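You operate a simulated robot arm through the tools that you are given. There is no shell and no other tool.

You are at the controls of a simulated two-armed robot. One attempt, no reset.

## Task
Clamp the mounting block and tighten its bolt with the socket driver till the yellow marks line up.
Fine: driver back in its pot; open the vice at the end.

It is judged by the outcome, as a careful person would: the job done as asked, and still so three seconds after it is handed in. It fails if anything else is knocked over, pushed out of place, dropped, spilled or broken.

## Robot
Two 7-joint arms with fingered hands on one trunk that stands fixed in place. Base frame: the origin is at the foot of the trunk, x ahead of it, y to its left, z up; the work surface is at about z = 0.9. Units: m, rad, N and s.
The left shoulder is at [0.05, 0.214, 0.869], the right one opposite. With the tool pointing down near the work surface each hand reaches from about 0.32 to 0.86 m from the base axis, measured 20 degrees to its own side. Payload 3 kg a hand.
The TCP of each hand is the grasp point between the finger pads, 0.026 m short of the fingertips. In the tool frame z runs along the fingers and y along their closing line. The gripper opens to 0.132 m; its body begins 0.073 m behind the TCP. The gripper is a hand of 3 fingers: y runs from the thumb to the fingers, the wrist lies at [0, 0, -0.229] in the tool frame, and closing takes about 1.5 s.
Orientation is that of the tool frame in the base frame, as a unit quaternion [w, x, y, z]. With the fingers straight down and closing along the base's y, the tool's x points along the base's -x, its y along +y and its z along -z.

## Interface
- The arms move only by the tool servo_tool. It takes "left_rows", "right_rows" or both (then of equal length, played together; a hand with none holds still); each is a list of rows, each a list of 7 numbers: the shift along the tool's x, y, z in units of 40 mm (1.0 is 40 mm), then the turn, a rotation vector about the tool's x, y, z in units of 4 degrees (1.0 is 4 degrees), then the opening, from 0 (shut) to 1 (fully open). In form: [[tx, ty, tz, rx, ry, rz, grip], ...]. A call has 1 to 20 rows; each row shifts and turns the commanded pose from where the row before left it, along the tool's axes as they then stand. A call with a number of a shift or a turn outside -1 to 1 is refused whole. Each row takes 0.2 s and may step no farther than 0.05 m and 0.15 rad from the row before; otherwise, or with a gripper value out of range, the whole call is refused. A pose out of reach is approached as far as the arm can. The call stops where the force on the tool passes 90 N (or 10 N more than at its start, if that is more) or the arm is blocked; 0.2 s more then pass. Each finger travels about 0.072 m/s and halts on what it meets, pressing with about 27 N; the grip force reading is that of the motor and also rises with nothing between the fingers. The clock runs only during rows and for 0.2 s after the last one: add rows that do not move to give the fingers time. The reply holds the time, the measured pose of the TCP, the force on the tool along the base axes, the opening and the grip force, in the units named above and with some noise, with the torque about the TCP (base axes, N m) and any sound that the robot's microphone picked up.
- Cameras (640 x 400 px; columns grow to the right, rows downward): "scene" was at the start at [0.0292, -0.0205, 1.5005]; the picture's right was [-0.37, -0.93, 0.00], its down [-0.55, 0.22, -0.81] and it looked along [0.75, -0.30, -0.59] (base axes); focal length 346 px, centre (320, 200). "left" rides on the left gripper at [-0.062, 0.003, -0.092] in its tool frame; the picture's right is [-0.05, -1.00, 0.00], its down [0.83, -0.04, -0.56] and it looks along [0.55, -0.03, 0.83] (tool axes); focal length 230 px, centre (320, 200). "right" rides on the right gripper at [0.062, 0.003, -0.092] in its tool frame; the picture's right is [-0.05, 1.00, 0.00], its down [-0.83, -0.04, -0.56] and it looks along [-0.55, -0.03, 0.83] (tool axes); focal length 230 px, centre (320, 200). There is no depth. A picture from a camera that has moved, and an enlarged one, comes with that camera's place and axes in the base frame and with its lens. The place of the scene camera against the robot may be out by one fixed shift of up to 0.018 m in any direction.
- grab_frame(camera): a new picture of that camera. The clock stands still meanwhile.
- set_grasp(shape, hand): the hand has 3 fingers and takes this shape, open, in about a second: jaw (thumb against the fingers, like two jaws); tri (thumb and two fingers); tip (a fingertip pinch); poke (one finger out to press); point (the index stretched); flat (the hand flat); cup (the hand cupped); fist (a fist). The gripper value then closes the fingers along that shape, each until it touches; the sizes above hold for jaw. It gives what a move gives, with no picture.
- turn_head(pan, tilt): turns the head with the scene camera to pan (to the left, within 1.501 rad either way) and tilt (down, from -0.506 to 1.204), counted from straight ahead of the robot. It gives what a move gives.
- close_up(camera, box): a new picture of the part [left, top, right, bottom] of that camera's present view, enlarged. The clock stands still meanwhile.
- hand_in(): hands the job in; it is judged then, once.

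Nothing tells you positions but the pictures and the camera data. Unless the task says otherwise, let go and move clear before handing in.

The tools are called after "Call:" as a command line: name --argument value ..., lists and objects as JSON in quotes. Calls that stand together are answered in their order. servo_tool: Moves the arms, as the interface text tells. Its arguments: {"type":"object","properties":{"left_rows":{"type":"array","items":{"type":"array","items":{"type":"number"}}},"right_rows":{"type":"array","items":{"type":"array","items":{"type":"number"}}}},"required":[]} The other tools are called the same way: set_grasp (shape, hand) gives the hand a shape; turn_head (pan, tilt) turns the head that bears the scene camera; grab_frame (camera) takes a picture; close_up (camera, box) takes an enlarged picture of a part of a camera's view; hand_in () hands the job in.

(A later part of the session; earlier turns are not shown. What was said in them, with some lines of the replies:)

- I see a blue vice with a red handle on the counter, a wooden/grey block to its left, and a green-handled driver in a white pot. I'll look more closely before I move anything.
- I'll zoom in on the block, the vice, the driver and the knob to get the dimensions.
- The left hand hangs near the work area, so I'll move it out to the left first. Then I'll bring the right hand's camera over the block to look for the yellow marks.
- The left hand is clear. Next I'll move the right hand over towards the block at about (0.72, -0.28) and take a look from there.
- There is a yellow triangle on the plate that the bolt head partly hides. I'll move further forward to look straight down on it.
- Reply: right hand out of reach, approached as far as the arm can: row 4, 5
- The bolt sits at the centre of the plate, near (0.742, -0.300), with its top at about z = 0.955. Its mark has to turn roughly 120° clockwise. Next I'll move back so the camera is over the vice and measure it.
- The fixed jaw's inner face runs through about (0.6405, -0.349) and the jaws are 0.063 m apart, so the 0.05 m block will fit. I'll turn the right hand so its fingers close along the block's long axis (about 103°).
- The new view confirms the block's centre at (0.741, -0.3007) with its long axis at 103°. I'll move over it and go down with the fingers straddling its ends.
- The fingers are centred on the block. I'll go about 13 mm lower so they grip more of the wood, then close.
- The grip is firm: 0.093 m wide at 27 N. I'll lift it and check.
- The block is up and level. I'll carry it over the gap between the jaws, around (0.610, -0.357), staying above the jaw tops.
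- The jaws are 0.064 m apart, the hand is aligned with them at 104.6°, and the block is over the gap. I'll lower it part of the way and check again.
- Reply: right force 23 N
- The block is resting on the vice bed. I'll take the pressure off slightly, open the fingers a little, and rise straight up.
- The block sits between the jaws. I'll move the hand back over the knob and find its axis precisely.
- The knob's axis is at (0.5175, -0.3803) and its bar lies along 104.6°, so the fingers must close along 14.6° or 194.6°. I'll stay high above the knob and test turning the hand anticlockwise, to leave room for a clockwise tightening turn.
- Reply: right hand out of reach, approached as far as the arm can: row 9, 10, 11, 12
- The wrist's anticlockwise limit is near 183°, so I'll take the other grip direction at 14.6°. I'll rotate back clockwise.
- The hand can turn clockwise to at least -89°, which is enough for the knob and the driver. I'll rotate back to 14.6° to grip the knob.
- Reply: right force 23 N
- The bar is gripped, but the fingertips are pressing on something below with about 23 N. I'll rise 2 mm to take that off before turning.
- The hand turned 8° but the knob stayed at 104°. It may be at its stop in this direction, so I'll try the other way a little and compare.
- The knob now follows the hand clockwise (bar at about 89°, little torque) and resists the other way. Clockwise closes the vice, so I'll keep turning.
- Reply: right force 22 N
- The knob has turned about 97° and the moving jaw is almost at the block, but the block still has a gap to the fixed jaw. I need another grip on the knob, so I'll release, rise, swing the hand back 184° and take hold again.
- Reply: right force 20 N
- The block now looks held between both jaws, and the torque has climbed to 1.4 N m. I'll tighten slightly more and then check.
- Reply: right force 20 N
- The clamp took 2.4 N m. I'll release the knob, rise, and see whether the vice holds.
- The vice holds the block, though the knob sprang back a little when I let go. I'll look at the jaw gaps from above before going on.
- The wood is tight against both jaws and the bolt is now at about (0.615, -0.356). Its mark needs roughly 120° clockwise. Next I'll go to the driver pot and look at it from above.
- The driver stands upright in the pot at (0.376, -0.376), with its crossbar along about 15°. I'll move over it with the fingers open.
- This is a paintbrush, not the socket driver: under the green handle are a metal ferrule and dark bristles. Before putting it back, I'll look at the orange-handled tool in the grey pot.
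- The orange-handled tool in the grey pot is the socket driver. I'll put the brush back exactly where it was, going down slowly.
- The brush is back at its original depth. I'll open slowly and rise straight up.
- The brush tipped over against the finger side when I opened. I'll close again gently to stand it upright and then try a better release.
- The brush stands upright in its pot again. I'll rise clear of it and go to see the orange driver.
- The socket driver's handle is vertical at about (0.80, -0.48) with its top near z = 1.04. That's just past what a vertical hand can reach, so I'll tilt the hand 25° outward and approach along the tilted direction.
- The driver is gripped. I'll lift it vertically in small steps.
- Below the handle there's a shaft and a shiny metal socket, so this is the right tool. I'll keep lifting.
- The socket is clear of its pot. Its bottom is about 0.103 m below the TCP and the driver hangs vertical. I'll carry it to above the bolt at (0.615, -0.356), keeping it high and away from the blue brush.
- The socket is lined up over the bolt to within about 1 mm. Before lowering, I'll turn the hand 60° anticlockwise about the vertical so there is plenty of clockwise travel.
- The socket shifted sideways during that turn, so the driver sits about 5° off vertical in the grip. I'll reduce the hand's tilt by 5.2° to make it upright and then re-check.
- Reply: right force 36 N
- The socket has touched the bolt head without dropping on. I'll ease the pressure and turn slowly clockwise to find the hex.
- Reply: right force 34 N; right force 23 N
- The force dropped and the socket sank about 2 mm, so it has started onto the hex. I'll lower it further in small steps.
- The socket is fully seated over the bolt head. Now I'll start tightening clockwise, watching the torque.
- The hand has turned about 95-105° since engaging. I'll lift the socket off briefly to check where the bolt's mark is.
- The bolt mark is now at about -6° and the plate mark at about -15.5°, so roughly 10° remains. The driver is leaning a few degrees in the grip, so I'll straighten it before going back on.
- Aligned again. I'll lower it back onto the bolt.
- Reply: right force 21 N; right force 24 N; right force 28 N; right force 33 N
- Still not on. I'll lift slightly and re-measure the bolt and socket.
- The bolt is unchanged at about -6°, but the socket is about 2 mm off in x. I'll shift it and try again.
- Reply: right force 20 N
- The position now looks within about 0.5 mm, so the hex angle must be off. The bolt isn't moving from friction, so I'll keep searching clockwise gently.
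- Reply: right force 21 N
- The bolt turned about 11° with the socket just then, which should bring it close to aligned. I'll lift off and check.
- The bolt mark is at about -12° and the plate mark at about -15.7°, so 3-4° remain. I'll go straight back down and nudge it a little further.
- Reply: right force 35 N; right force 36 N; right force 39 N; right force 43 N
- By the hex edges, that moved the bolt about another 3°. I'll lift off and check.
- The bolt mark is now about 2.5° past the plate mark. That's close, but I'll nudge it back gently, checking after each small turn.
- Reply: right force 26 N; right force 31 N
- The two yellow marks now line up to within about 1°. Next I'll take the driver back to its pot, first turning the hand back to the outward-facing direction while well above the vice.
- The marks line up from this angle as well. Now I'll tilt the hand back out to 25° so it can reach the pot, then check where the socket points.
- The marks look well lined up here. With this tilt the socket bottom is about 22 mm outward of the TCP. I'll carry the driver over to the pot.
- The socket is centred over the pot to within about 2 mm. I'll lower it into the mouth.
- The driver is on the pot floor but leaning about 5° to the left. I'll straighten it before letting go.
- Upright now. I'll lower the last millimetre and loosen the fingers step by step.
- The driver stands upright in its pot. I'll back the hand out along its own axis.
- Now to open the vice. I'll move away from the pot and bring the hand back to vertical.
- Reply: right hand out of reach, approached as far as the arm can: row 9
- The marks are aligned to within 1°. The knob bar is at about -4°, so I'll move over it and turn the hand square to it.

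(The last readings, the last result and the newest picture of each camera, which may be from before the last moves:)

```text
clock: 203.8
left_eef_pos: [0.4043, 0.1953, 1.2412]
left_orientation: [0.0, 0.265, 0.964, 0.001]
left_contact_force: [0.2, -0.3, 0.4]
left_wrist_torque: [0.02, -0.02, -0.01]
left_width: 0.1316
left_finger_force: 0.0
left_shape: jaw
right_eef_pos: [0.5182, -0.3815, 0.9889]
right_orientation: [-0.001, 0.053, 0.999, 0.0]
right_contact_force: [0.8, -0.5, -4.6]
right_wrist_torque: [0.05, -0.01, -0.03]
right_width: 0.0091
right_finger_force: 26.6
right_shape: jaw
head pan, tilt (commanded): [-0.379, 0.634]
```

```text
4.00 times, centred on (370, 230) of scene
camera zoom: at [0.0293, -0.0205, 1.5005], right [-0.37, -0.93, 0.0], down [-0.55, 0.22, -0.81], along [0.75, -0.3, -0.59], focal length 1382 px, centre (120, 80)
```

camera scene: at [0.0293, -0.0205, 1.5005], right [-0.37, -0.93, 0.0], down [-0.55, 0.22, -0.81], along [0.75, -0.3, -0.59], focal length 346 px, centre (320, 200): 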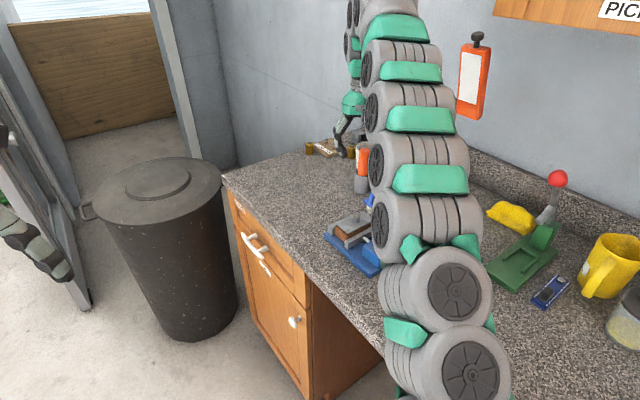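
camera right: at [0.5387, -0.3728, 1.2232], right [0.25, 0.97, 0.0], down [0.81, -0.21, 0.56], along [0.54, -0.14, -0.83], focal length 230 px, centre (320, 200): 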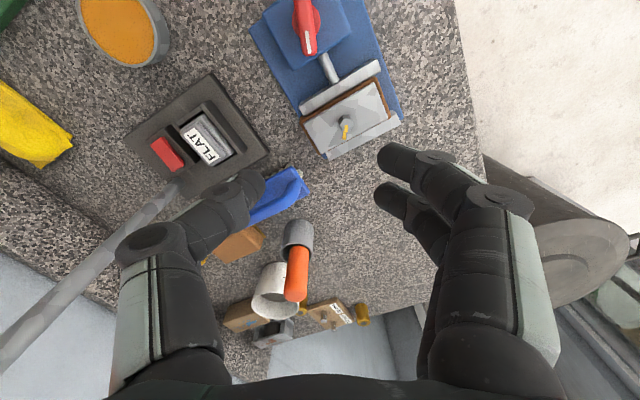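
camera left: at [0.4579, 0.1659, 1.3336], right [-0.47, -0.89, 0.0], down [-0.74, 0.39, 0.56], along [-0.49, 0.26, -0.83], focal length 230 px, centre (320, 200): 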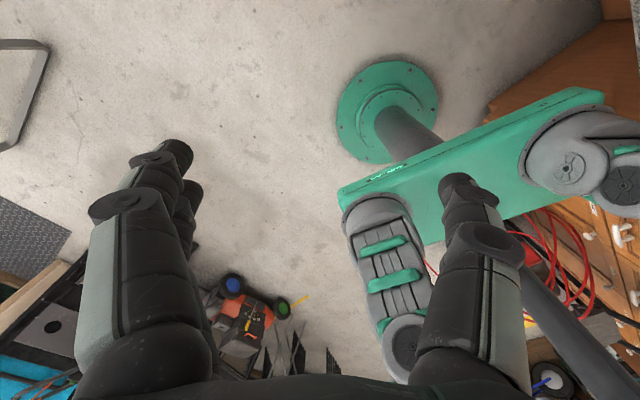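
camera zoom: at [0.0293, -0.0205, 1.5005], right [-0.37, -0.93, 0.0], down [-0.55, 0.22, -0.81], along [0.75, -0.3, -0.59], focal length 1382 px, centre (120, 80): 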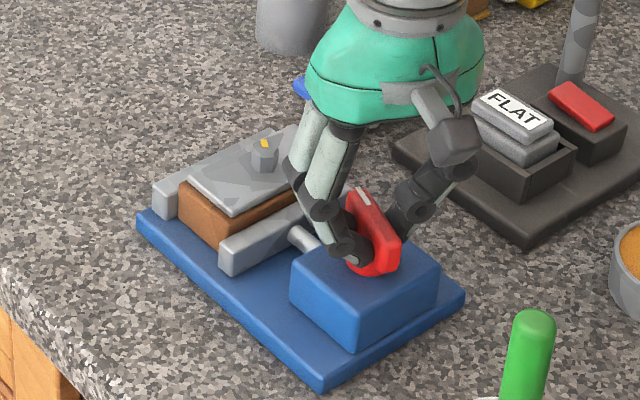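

Call:
servo_tool --right_rows '[[0, 0, 0, 0, 0, -1, 0], [0, 0, 0, 0, 0, -1, 0], [0, 0, 0, 0, 0, -1, 0], [0, 0, 0, 0, 0, -1, 0], [0, 0, 0, 0, 0, -1, 0], [0, 0, 0, 0, 0, -1, 0], [0, 0, 0, 0, 0, -1, 0], [0, 0, 0, 0, 0, -1, 0], [0, 0, 0, 0, 0, -1, 0], [0, 0, 0, 0, 0, -1, 0], [0, 0, 0, 0, 0, 0, 0]]'

Call:
close_up --camera "right" --box '[200, 40, 440, 240]'

Call:
close_up --camera "scene" --box '[320, 180, 420, 280]'

```text
clock: 206.2
left_eef_pos: [0.4036, 0.195, 1.2422]
left_orientation: [0.0, 0.265, 0.964, 0.0]
left_contact_force: [0.1, -0.1, -0.5]
left_wrist_torque: [-0.01, 0.03, 0.04]
left_width: 0.1317
left_finger_force: 0.1
left_shape: jaw
right_eef_pos: [0.5175, -0.3805, 0.9889]
right_orientation: [0.0, -0.293, 0.956, 0.0]
right_contact_force: [9.1, 5.4, -2.4]
right_wrist_torque: [0.26, -0.14, -0.05]
right_width: 0.0085
right_finger_force: 26.9
right_shape: jaw
head pan, tilt (commanded): [-0.379, 0.634]
```

```text
2.00 times, centred on (320, 140) of right
camera zoom: at [0.4636, -0.4127, 1.082], right [-0.52, 0.86, 0.0], down [0.71, 0.43, 0.56], along [0.48, 0.29, -0.83], focal length 460 px, centre (320, 320)
```

zoom: 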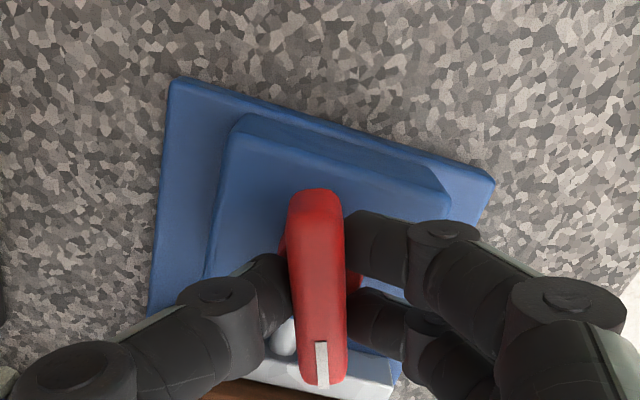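

```text
4.00 times, centred on (370, 230) of scene
camera zoom: at [0.0294, -0.0204, 1.5005], right [-0.37, -0.93, 0.0], down [-0.55, 0.22, -0.81], along [0.75, -0.3, -0.59], focal length 1382 px, centre (120, 80)
```

zoom: 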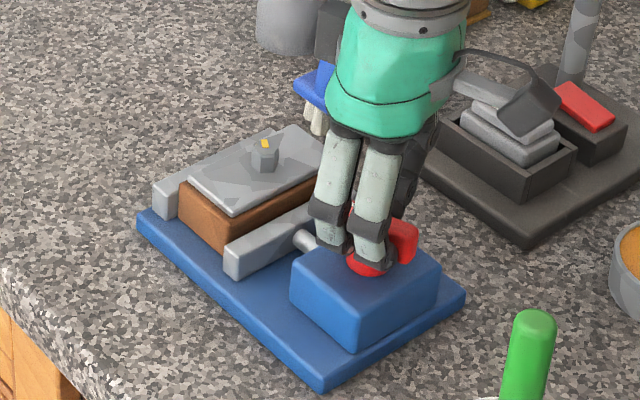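

Call:
servo_tool --right_rows '[[0, 0, 0, 0, 0, -1, 0], [0, 0, 0, 0, 0, -1, 0], [0, 0, 0, 0, 0, -1, 0], [0, 0, 0, 0, 0, -1, 0], [0, 0, 0, 0, 0, -1, 0], [0, 0, 0, 0, 0, -1, 0], [0, 0, 0, 0, 0, -1, 0], [0, 0, 0, 0, 0, -1, 0], [0, 0, 0, 0, 0, -1, 0], [0, 0, 0, 0, 0, -1, 0], [0, 0, 0, 0, 0, 0, 0]]'

Call:
close_up --camera "right" --box '[200, 40, 440, 240]'

Call:
close_up --camera "scene" --box '[320, 180, 420, 280]'

```text
clock: 208.6
left_eef_pos: [0.404, 0.1948, 1.2411]
left_orientation: [0.0, 0.264, 0.965, 0.0]
left_contact_force: [0.2, 0.6, -0.6]
left_wrist_torque: [0.0, -0.04, 0.0]
left_width: 0.1319
left_finger_force: 0.0
left_shape: jaw
right_eef_pos: [0.5166, -0.3814, 0.9891]
right_orientation: [-0.001, -0.602, 0.799, 0.0]
right_contact_force: [7.4, -0.3, -3.8]
right_wrist_torque: [0.02, -0.1, -0.04]
right_width: 0.0087
right_finger_force: 27.4
right_shape: jaw
head pan, tilt (commanded): [-0.379, 0.634]
```

```text
2.00 times, centred on (320, 140) of right
camera zoom: at [0.4962, -0.4393, 1.082], right [-0.95, 0.32, 0.0], down [0.27, 0.79, 0.55], along [0.18, 0.53, -0.83], focal length 460 px, centre (320, 320)
```

zoom: 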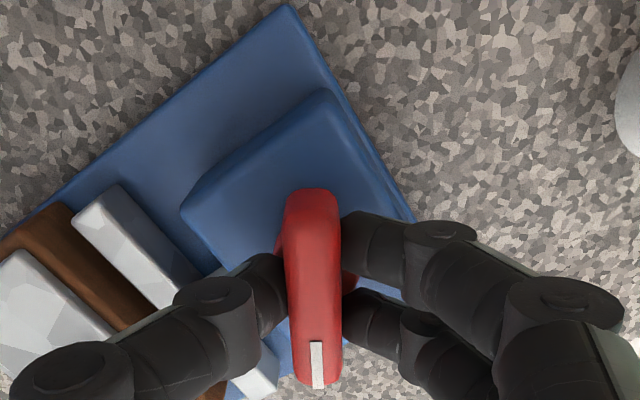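

```text
4.00 times, centred on (370, 230) of scene
camera zoom: at [0.0294, -0.0205, 1.5005], right [-0.37, -0.93, 0.0], down [-0.55, 0.22, -0.81], along [0.75, -0.3, -0.59], focal length 1382 px, centre (120, 80)
```

zoom: 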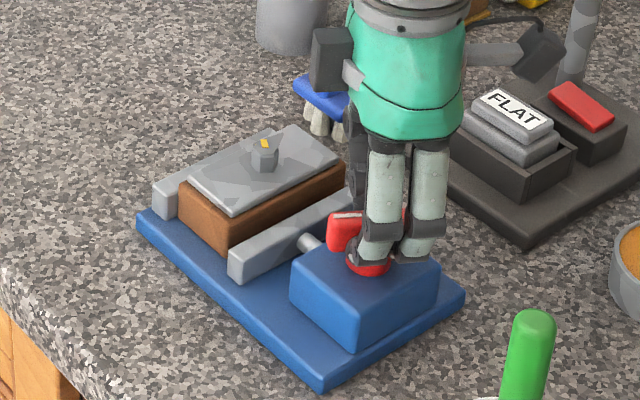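

Call:
servo_tool --right_rows '[[0, 0, 0, 0, 0, -1, 0], [0, 0, 0, 0, 0, -1, 0], [0, 0, 0, 0, 0, -1, 0], [0, 0, 0, 0, 0, 0, 0]]'

Call:
close_up --camera "right" --box '[200, 40, 440, 240]'

```text
clock: 209.6
left_eef_pos: [0.4043, 0.1955, 1.2434]
left_orientation: [0.0, 0.265, 0.964, 0.0]
left_contact_force: [-0.9, -0.6, 0.6]
left_wrist_torque: [0.01, 0.04, 0.01]
left_width: 0.132
left_finger_force: 0.0
left_shape: jaw
right_eef_pos: [0.517, -0.3815, 0.9905]
right_orientation: [0.0, -0.682, 0.732, 0.0]
right_contact_force: [5.9, -6.1, -0.5]
right_wrist_torque: [-0.13, -0.06, -0.07]
right_width: 0.0086
right_finger_force: 27.1
right_shape: jaw
head pan, tilt (commanded): [-0.379, 0.634]
```

```text
2.00 times, centred on (320, 140) of right
camera zoom: at [0.5089, -0.4421, 1.082], right [-0.99, 0.12, 0.0], down [0.1, 0.83, 0.55], along [0.07, 0.55, -0.83], focal length 460 px, centre (320, 320)
```

zoom: 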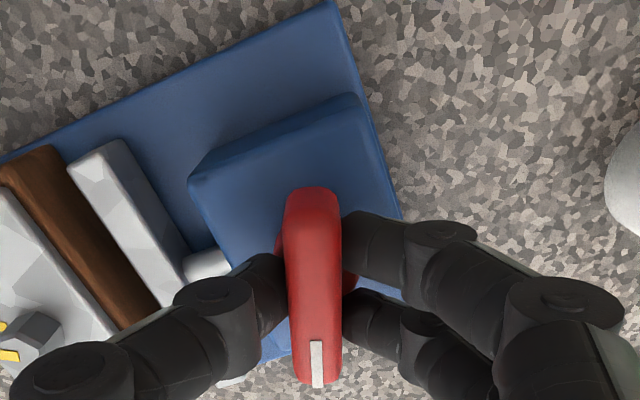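

The jaw is well clear now. I'll regrip once to turn the knob the last bit to its open stop: release, rise, rotate the hand back 180° and grip again.

Call:
servo_tool --right_rows '[[0, 0, 0, 0, 0, 0, 0.2], [0, 0, 0, 0, 0, 0, 0.4], [0, 0, 0, 0, 0, 0, 0.45], [0, 0, 0, 0, 0, 0, 0.45], [0, 0, -0.6, 0, 0, 0, 0.45], [0, 0, -0.6, 0, 0, 0, 0.45], [0, 0, 0, 0, 0, 1, 0.45], [0, 0, 0, 0, 0, 1, 0.45], [0, 0, 0, 0, 0, 1, 0.45], [0, 0, 0, 0, 0, 1, 0.45], [0, 0, 0, 0, 0, 1, 0.45], [0, 0, 0, 0, 0, 1, 0.45], [0, 0, 0, 0, 0, 1, 0.45], [0, 0, 0, 0, 0, 1, 0.45], [0, 0, 0, 0, 0, 1, 0.45], [0, 0, 0, 0, 0, 1, 0.45], [0, 0, 0, 0, 0, 1, 0.45], [0, 0, 0, 0, 0, 1, 0.45], [0, 0, 0, 0, 0, 1, 0.45], [0, 0, 0, 0, 0, 1, 0.45]]'

Call:
servo_tool --right_rows '[[0, 0, 0, 0, 0, 1, 0.45], [0, 0, 0, 0, 0, 1, 0.45], [0, 0, 0, 0, 0, 1, 0.45], [0, 0, 0, 0, 0, 1, 0.45], [0, 0, 0, 0, 0, 1, 0.45], [0, 0, 0, 0, 0, 1, 0.45], [0, 0, 0, 0, 0, 1, 0.45], [0, 0, 0, 0, 0, 1, 0.45], [0, 0, 0, 0, 0, 1, 0.45], [0, 0, 0, 0, 0, 1, 0.45], [0, 0, 0, 0, 0, 1, 0.45], [0, 0, 0, 0, 0, 1, 0.45], [0, 0, 0, 0, 0, 1, 0.45], [0, 0, 0, 0, 0, 1, 0.45], [0, 0, 0, 0, 0, 1, 0.45], [0, 0, 0, 0, 0, 1, 0.45], [0, 0, 0, 0, 0, 1, 0.45], [0, 0, 0, 0, 0, 1, 0.45], [0, 0, 0, 0, 0, 1, 0.45], [0, 0, 0, 0, 0, 1, 0.45]]'

Call:
servo_tool --right_rows '[[0, 0, 0, 0, 0, 1, 0.45], [0, 0, 0, 0, 0, 1, 0.45], [0, 0, 0, 0, 0, 1, 0.45], [0, 0, 0, 0, 0, 1, 0.45], [0, 0, 0, 0, 0, 1, 0.45], [0, 0, 0, 0, 0, 1, 0.45], [0, 0, 0, 0, 0, 1, 0.45], [0, 0, 0, 0, 0, 1, 0.45], [0, 0, 0, 0, 0, 1, 0.45], [0, 0, 0, 0, 0, 1, 0.45], [0, 0, 0, 0, 0, 1, 0.45], [0, 0, 0, 0, 0, 0, 0.45]]'

Call:
close_up --camera "right" --box '[220, 0, 460, 200]'

Call:
grab_frame --camera "scene"

```text
clock: 213.8
left_eef_pos: [0.4034, 0.1944, 1.2407]
left_orientation: [-0.001, 0.265, 0.964, -0.001]
left_contact_force: [0.1, 0.0, -0.8]
left_wrist_torque: [-0.02, -0.01, -0.01]
left_width: 0.132
left_finger_force: 0.2
left_shape: jaw
right_eef_pos: [0.5176, -0.3809, 1.0376]
right_orientation: [0.0, -0.259, 0.966, 0.001]
right_contact_force: [-0.1, -1.2, -0.2]
right_wrist_torque: [0.01, -0.01, 0.02]
right_width: 0.059
right_finger_force: 0.1
right_shape: jaw
head pan, tilt (commanded): [-0.379, 0.634]
```

```text
clock: 218.0
left_eef_pos: [0.405, 0.1958, 1.2426]
left_orientation: [0.0, 0.265, 0.964, 0.0]
left_contact_force: [0.6, 0.8, 0.2]
left_wrist_torque: [-0.01, -0.02, 0.0]
left_width: 0.1315
left_finger_force: 0.0
left_shape: jaw
right_eef_pos: [0.5171, -0.3806, 1.038]
right_orientation: [0.0, 0.423, 0.906, 0.0]
right_contact_force: [0.0, 0.0, 0.2]
right_wrist_torque: [0.01, 0.0, -0.01]
right_width: 0.0589
right_finger_force: 0.2
right_shape: jaw
head pan, tilt (commanded): [-0.379, 0.634]
```

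```text
clock: 220.6
left_eef_pos: [0.4036, 0.1965, 1.2418]
left_orientation: [0.0, 0.265, 0.964, 0.001]
left_contact_force: [-0.2, -0.3, -1.2]
left_wrist_torque: [0.04, -0.01, -0.01]
left_width: 0.1318
left_finger_force: 0.1
left_shape: jaw
right_eef_pos: [0.5182, -0.3822, 1.0385]
right_orientation: [0.0, 0.731, 0.682, 0.001]
right_contact_force: [-0.3, -0.6, -0.7]
right_wrist_torque: [-0.02, 0.01, -0.02]
right_width: 0.059
right_finger_force: 0.2
right_shape: jaw
head pan, tilt (commanded): [-0.379, 0.634]
```

```text
2.00 times, centred on (340, 100) of right
camera zoom: at [0.524, -0.3198, 1.13], right [0.99, -0.12, 0.0], down [-0.1, -0.83, 0.56], along [-0.07, -0.55, -0.83], focal length 460 px, centre (280, 400)
```

zoom: 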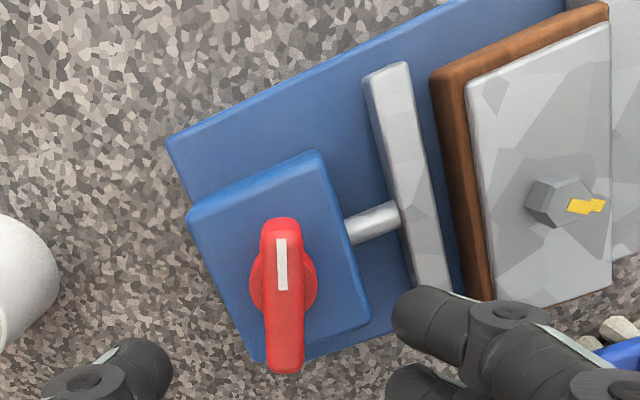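

```text
taken
camera scene: at [0.0293, -0.0205, 1.5005], right [-0.37, -0.93, 0.0], down [-0.55, 0.22, -0.81], along [0.75, -0.3, -0.59], focal length 346 px, centre (320, 200)
```

scene: 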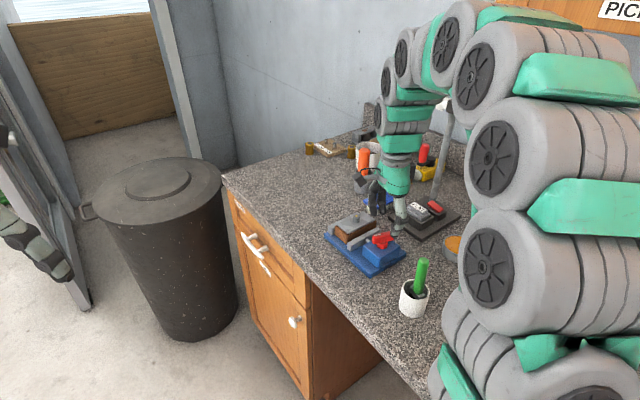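

Call:
servo_tool --right_rows '[[0, 0, 0.6, 0, 0, 0, 0.45], [0, 0, 0.62, 0, 0, 0, 0.45], [0, 0, 0, 0, 0, 0, 0.35], [0, 0, 0, 0, 0, 0, 0.2], [0, 0, 0, 0, 0, 0, 0.1], [0, 0, 0, 0, 0, 0, 0.0], [0, 0, 0, 0, 0, 0, 0.0], [0, 0, 0, 0, 0, 0, 0.0], [0, 0, 0, 0, 0, -1, 0.0], [0, 0, 0, 0, 0, -1, 0.0], [0, 0, 0, 0, 0, -1, 0.0], [0, 0, 0, 0, 0, -1, 0.0], [0, 0, 0, 0, 0, 0, 0.0]]'

Call:
close_up --camera "right" --box '[200, 40, 440, 240]'

Call:
close_up --camera "scene" --box '[320, 180, 420, 280]'

```text
clock: 223.4
left_eef_pos: [0.4039, 0.1948, 1.2418]
left_orientation: [0.0, 0.264, 0.964, 0.001]
left_contact_force: [0.1, -0.6, -0.2]
left_wrist_torque: [0.03, 0.01, -0.01]
left_width: 0.1318
left_finger_force: 0.0
left_shape: jaw
right_eef_pos: [0.5176, -0.3805, 0.9867]
right_orientation: [0.0, 0.63, 0.777, 0.001]
right_contact_force: [7.7, -9.9, -9.4]
right_wrist_torque: [-0.23, -0.2, -0.12]
right_width: 0.0103
right_finger_force: 26.7
right_shape: jaw
head pan, tilt (commanded): [-0.379, 0.634]
```

```text
2.00 times, centred on (320, 140) of right
camera zoom: at [0.5065, -0.3205, 1.0805], right [0.99, 0.16, 0.0], down [0.13, -0.82, 0.56], along [0.09, -0.55, -0.83], focal length 460 px, centre (320, 320)
```

zoom: 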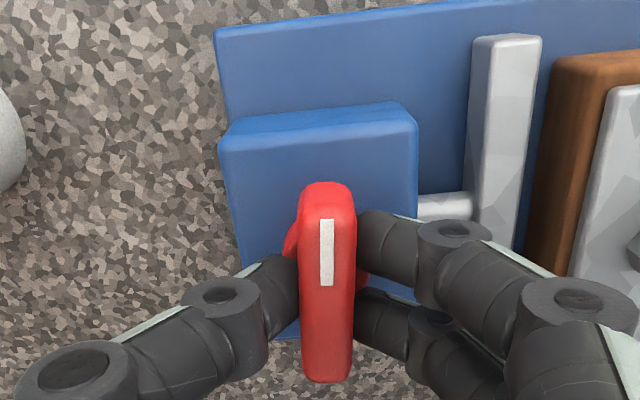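

```text
4.00 times, centred on (370, 230) of scene
camera zoom: at [0.0295, -0.0207, 1.5005], right [-0.37, -0.93, 0.0], down [-0.55, 0.22, -0.81], along [0.75, -0.3, -0.59], focal length 1382 px, centre (120, 80)
```

zoom: 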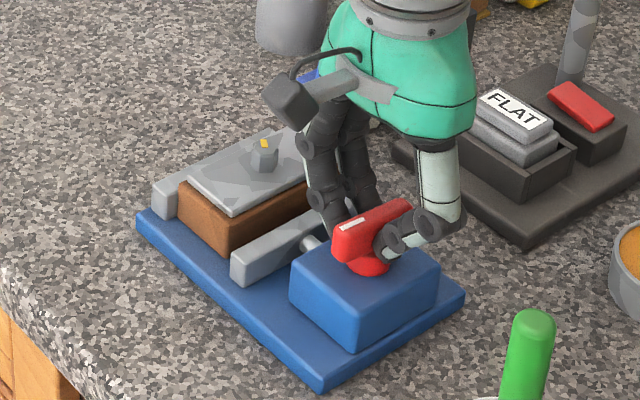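

Call:
servo_tool --right_rows '[[0, 0, 0, 0, 0, -0.7, 0.0], [0, 0, 0, 0, 0, 0, 0.0], [0, 0, 0, 0, 0, 0, 0.2], [0, 0, 0, 0, 0, 0, 0.4], [0, 0, 0, 0, 0, 0, 0.45], [0, 0, 0, 0, 0, 0, 0.45], [0, 0, -0.6, 0, 0, 0, 0.45], [0, 0, -0.8, 0, 0, 0, 0.45], [0, 0, -0.9, 0, 0, 0, 0.45], [0, 0, -0.9, 0, 0, 0, 0.45], [0, 0, 0, 0, 0, 0, 0.45]]'

Call:
close_up --camera "right" --box '[260, 20, 480, 160]'

Call:
close_up --camera "scene" --box '[320, 180, 420, 280]'

```text
clock: 225.8
left_eef_pos: [0.4039, 0.1962, 1.242]
left_orientation: [0.0, 0.265, 0.964, 0.0]
left_contact_force: [0.3, 0.3, -0.6]
left_wrist_torque: [0.03, 0.0, 0.0]
left_width: 0.132
left_finger_force: 0.0
left_shape: jaw
right_eef_pos: [0.5166, -0.3806, 1.1174]
right_orientation: [-0.001, 0.61, 0.792, 0.0]
right_contact_force: [0.4, 0.4, 0.3]
right_wrist_torque: [0.0, 0.04, 0.01]
right_width: 0.0591
right_finger_force: 0.1
right_shape: jaw
head pan, tilt (commanded): [-0.379, 0.634]
```

```text
2.86 times, centred on (370, 90) of right
camera zoom: at [0.5035, -0.3206, 1.2098], right [0.98, 0.2, 0.0], down [0.17, -0.81, 0.55], along [0.11, -0.54, -0.83], focal length 657 px, centre (177, 514)
```

zoom: 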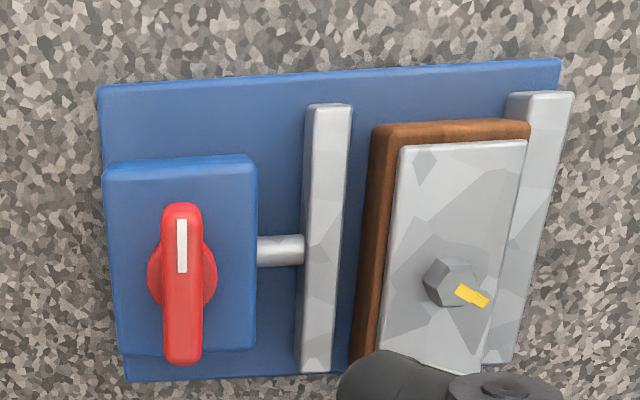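

```text
4.00 times, centred on (370, 230) of scene
camera zoom: at [0.0293, -0.0205, 1.5005], right [-0.37, -0.93, 0.0], down [-0.55, 0.22, -0.81], along [0.75, -0.3, -0.59], focal length 1382 px, centre (120, 80)
```

zoom: 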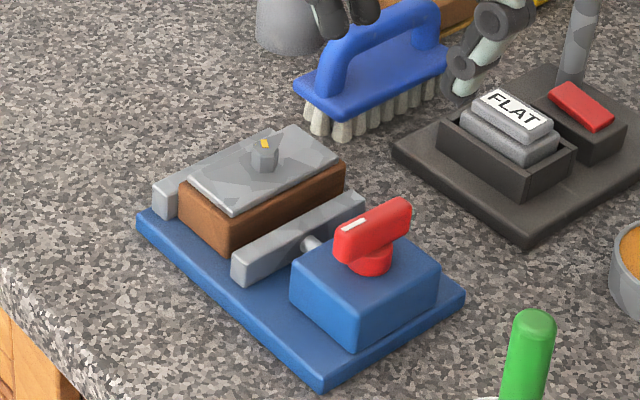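

The vice is open and the marks are still aligned. I'll lift the hand clear and do a last check of the whole bench.

Call:
servo_tool --right_rows '[[0, 0, -0.8, 0, 0, 0, 0.6], [0, 0, -0.9, 0, 0, 0, 0.8], [0, 0, -0.9, 0, 0, 0, 1], [0, -0.5, -0.3, 0, 0, 0, 1], [0, -0.7, 0, 0, 0, 0, 1], [0, -0.7, 0, 0, 0, 0, 1], [0, -0.7, 0, 0, 0, 0, 1], [0, 0, 0, 0, 0, 0, 1]]'

Call:
grab_frame --camera "scene"

Call:
grab_frame --camera "right"

Call:
close_up --camera "scene" --box '[300, 130, 460, 330]'

Call:
close_up --camera "scene" --box '[345, 205, 375, 230]'

```text
clock: 227.6
left_eef_pos: [0.404, 0.1949, 1.2412]
left_orientation: [0.0, 0.264, 0.964, 0.0]
left_contact_force: [0.5, -0.4, 0.3]
left_wrist_torque: [0.04, 0.01, -0.03]
left_width: 0.1318
left_finger_force: 0.1
left_shape: jaw
right_eef_pos: [0.4186, -0.4065, 1.2331]
right_orientation: [0.0, 0.61, 0.792, 0.0]
right_contact_force: [-0.3, 0.2, 0.4]
right_wrist_torque: [0.01, 0.0, 0.01]
right_width: 0.1321
right_finger_force: 0.1
right_shape: jaw
head pan, tilt (commanded): [-0.379, 0.634]
```

```text
taken
camera scene: at [0.0292, -0.0205, 1.5005], right [-0.37, -0.93, 0.0], down [-0.55, 0.22, -0.81], along [0.75, -0.3, -0.59], focal length 346 px, centre (320, 200)
```

scene: 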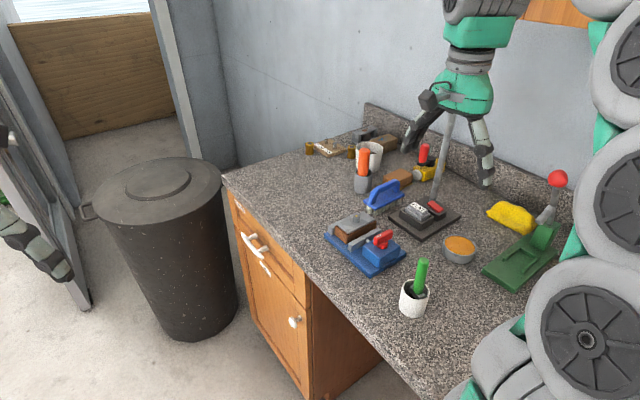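

```text
taken
camera right: at [0.4043, -0.347, 1.3243], right [0.98, 0.2, 0.0], down [0.17, -0.81, 0.56], along [0.11, -0.54, -0.83], focal length 230 px, centre (320, 200)
```

right: 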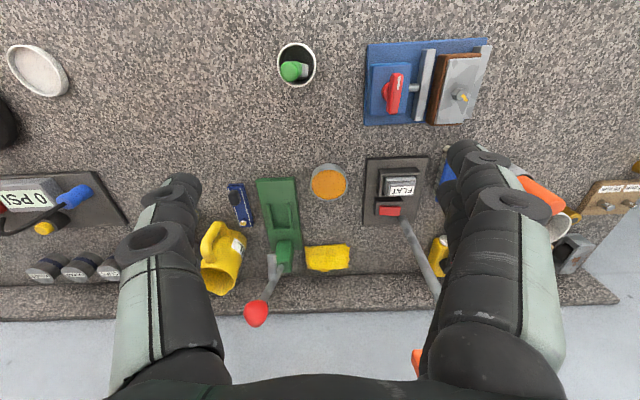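

```text
2.00 times, centred on (380, 230) of scene
camera zoom: at [0.0292, -0.0205, 1.5005], right [-0.37, -0.93, 0.0], down [-0.55, 0.22, -0.81], along [0.75, -0.3, -0.59], focal length 691 px, centre (200, 140)
```

zoom: 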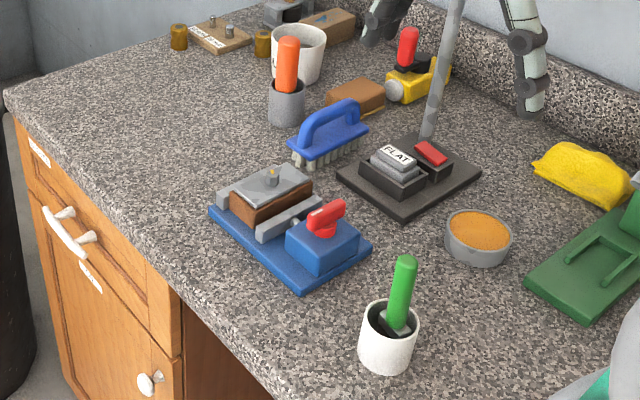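

```text
16.00 times, centred on (360, 218) of scene
camera zoom: at [0.0292, -0.0205, 1.5005], right [-0.37, -0.93, 0.0], down [-0.55, 0.22, -0.81], along [0.75, -0.3, -0.59], focal length 5528 px, centre (-320, -80)
```

zoom: 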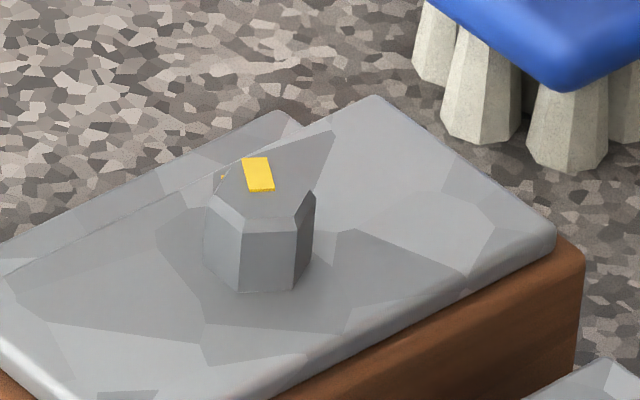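

Everything I can see is in place: the marks line up, the driver is upright in its pot, the brush is back in its white pot and the vice is open with the block still in it. Both hands are empty and clear, so I'm handing in.

Call:
hand_in

```text
The job is handed in.
```

I clamped the block, turned the bolt with the socket driver until the yellow marks lined up to within about 1°, and handed the job in. I don't have a verdict from the judging.

- **Driver:** it is back in its grey pot, standing upright.
- **Vice:** it is open, with the knob back at its starting position. The block is still on the vice bed, against the fixed jaw.
- **Clamping:** the knob sprang back when I let go, so the block was held only loosely. It slid about 5 mm along the jaws while I turned the bolt.
- **Last few degrees:** the first 110° or so was turned with the socket fully seated. For the last 10° it would not seat again, so I pressed it on the bolt head and turned. It went about 2.5° too far, so I turned it back.
- **Brush:** I first picked up the green-handled paintbrush by mistake. I put it back in its white pot; it tipped once as I let go, so I stood it up again. It is now about 3 mm from where it was.

In the last pictures nothing else was knocked over or out of place.
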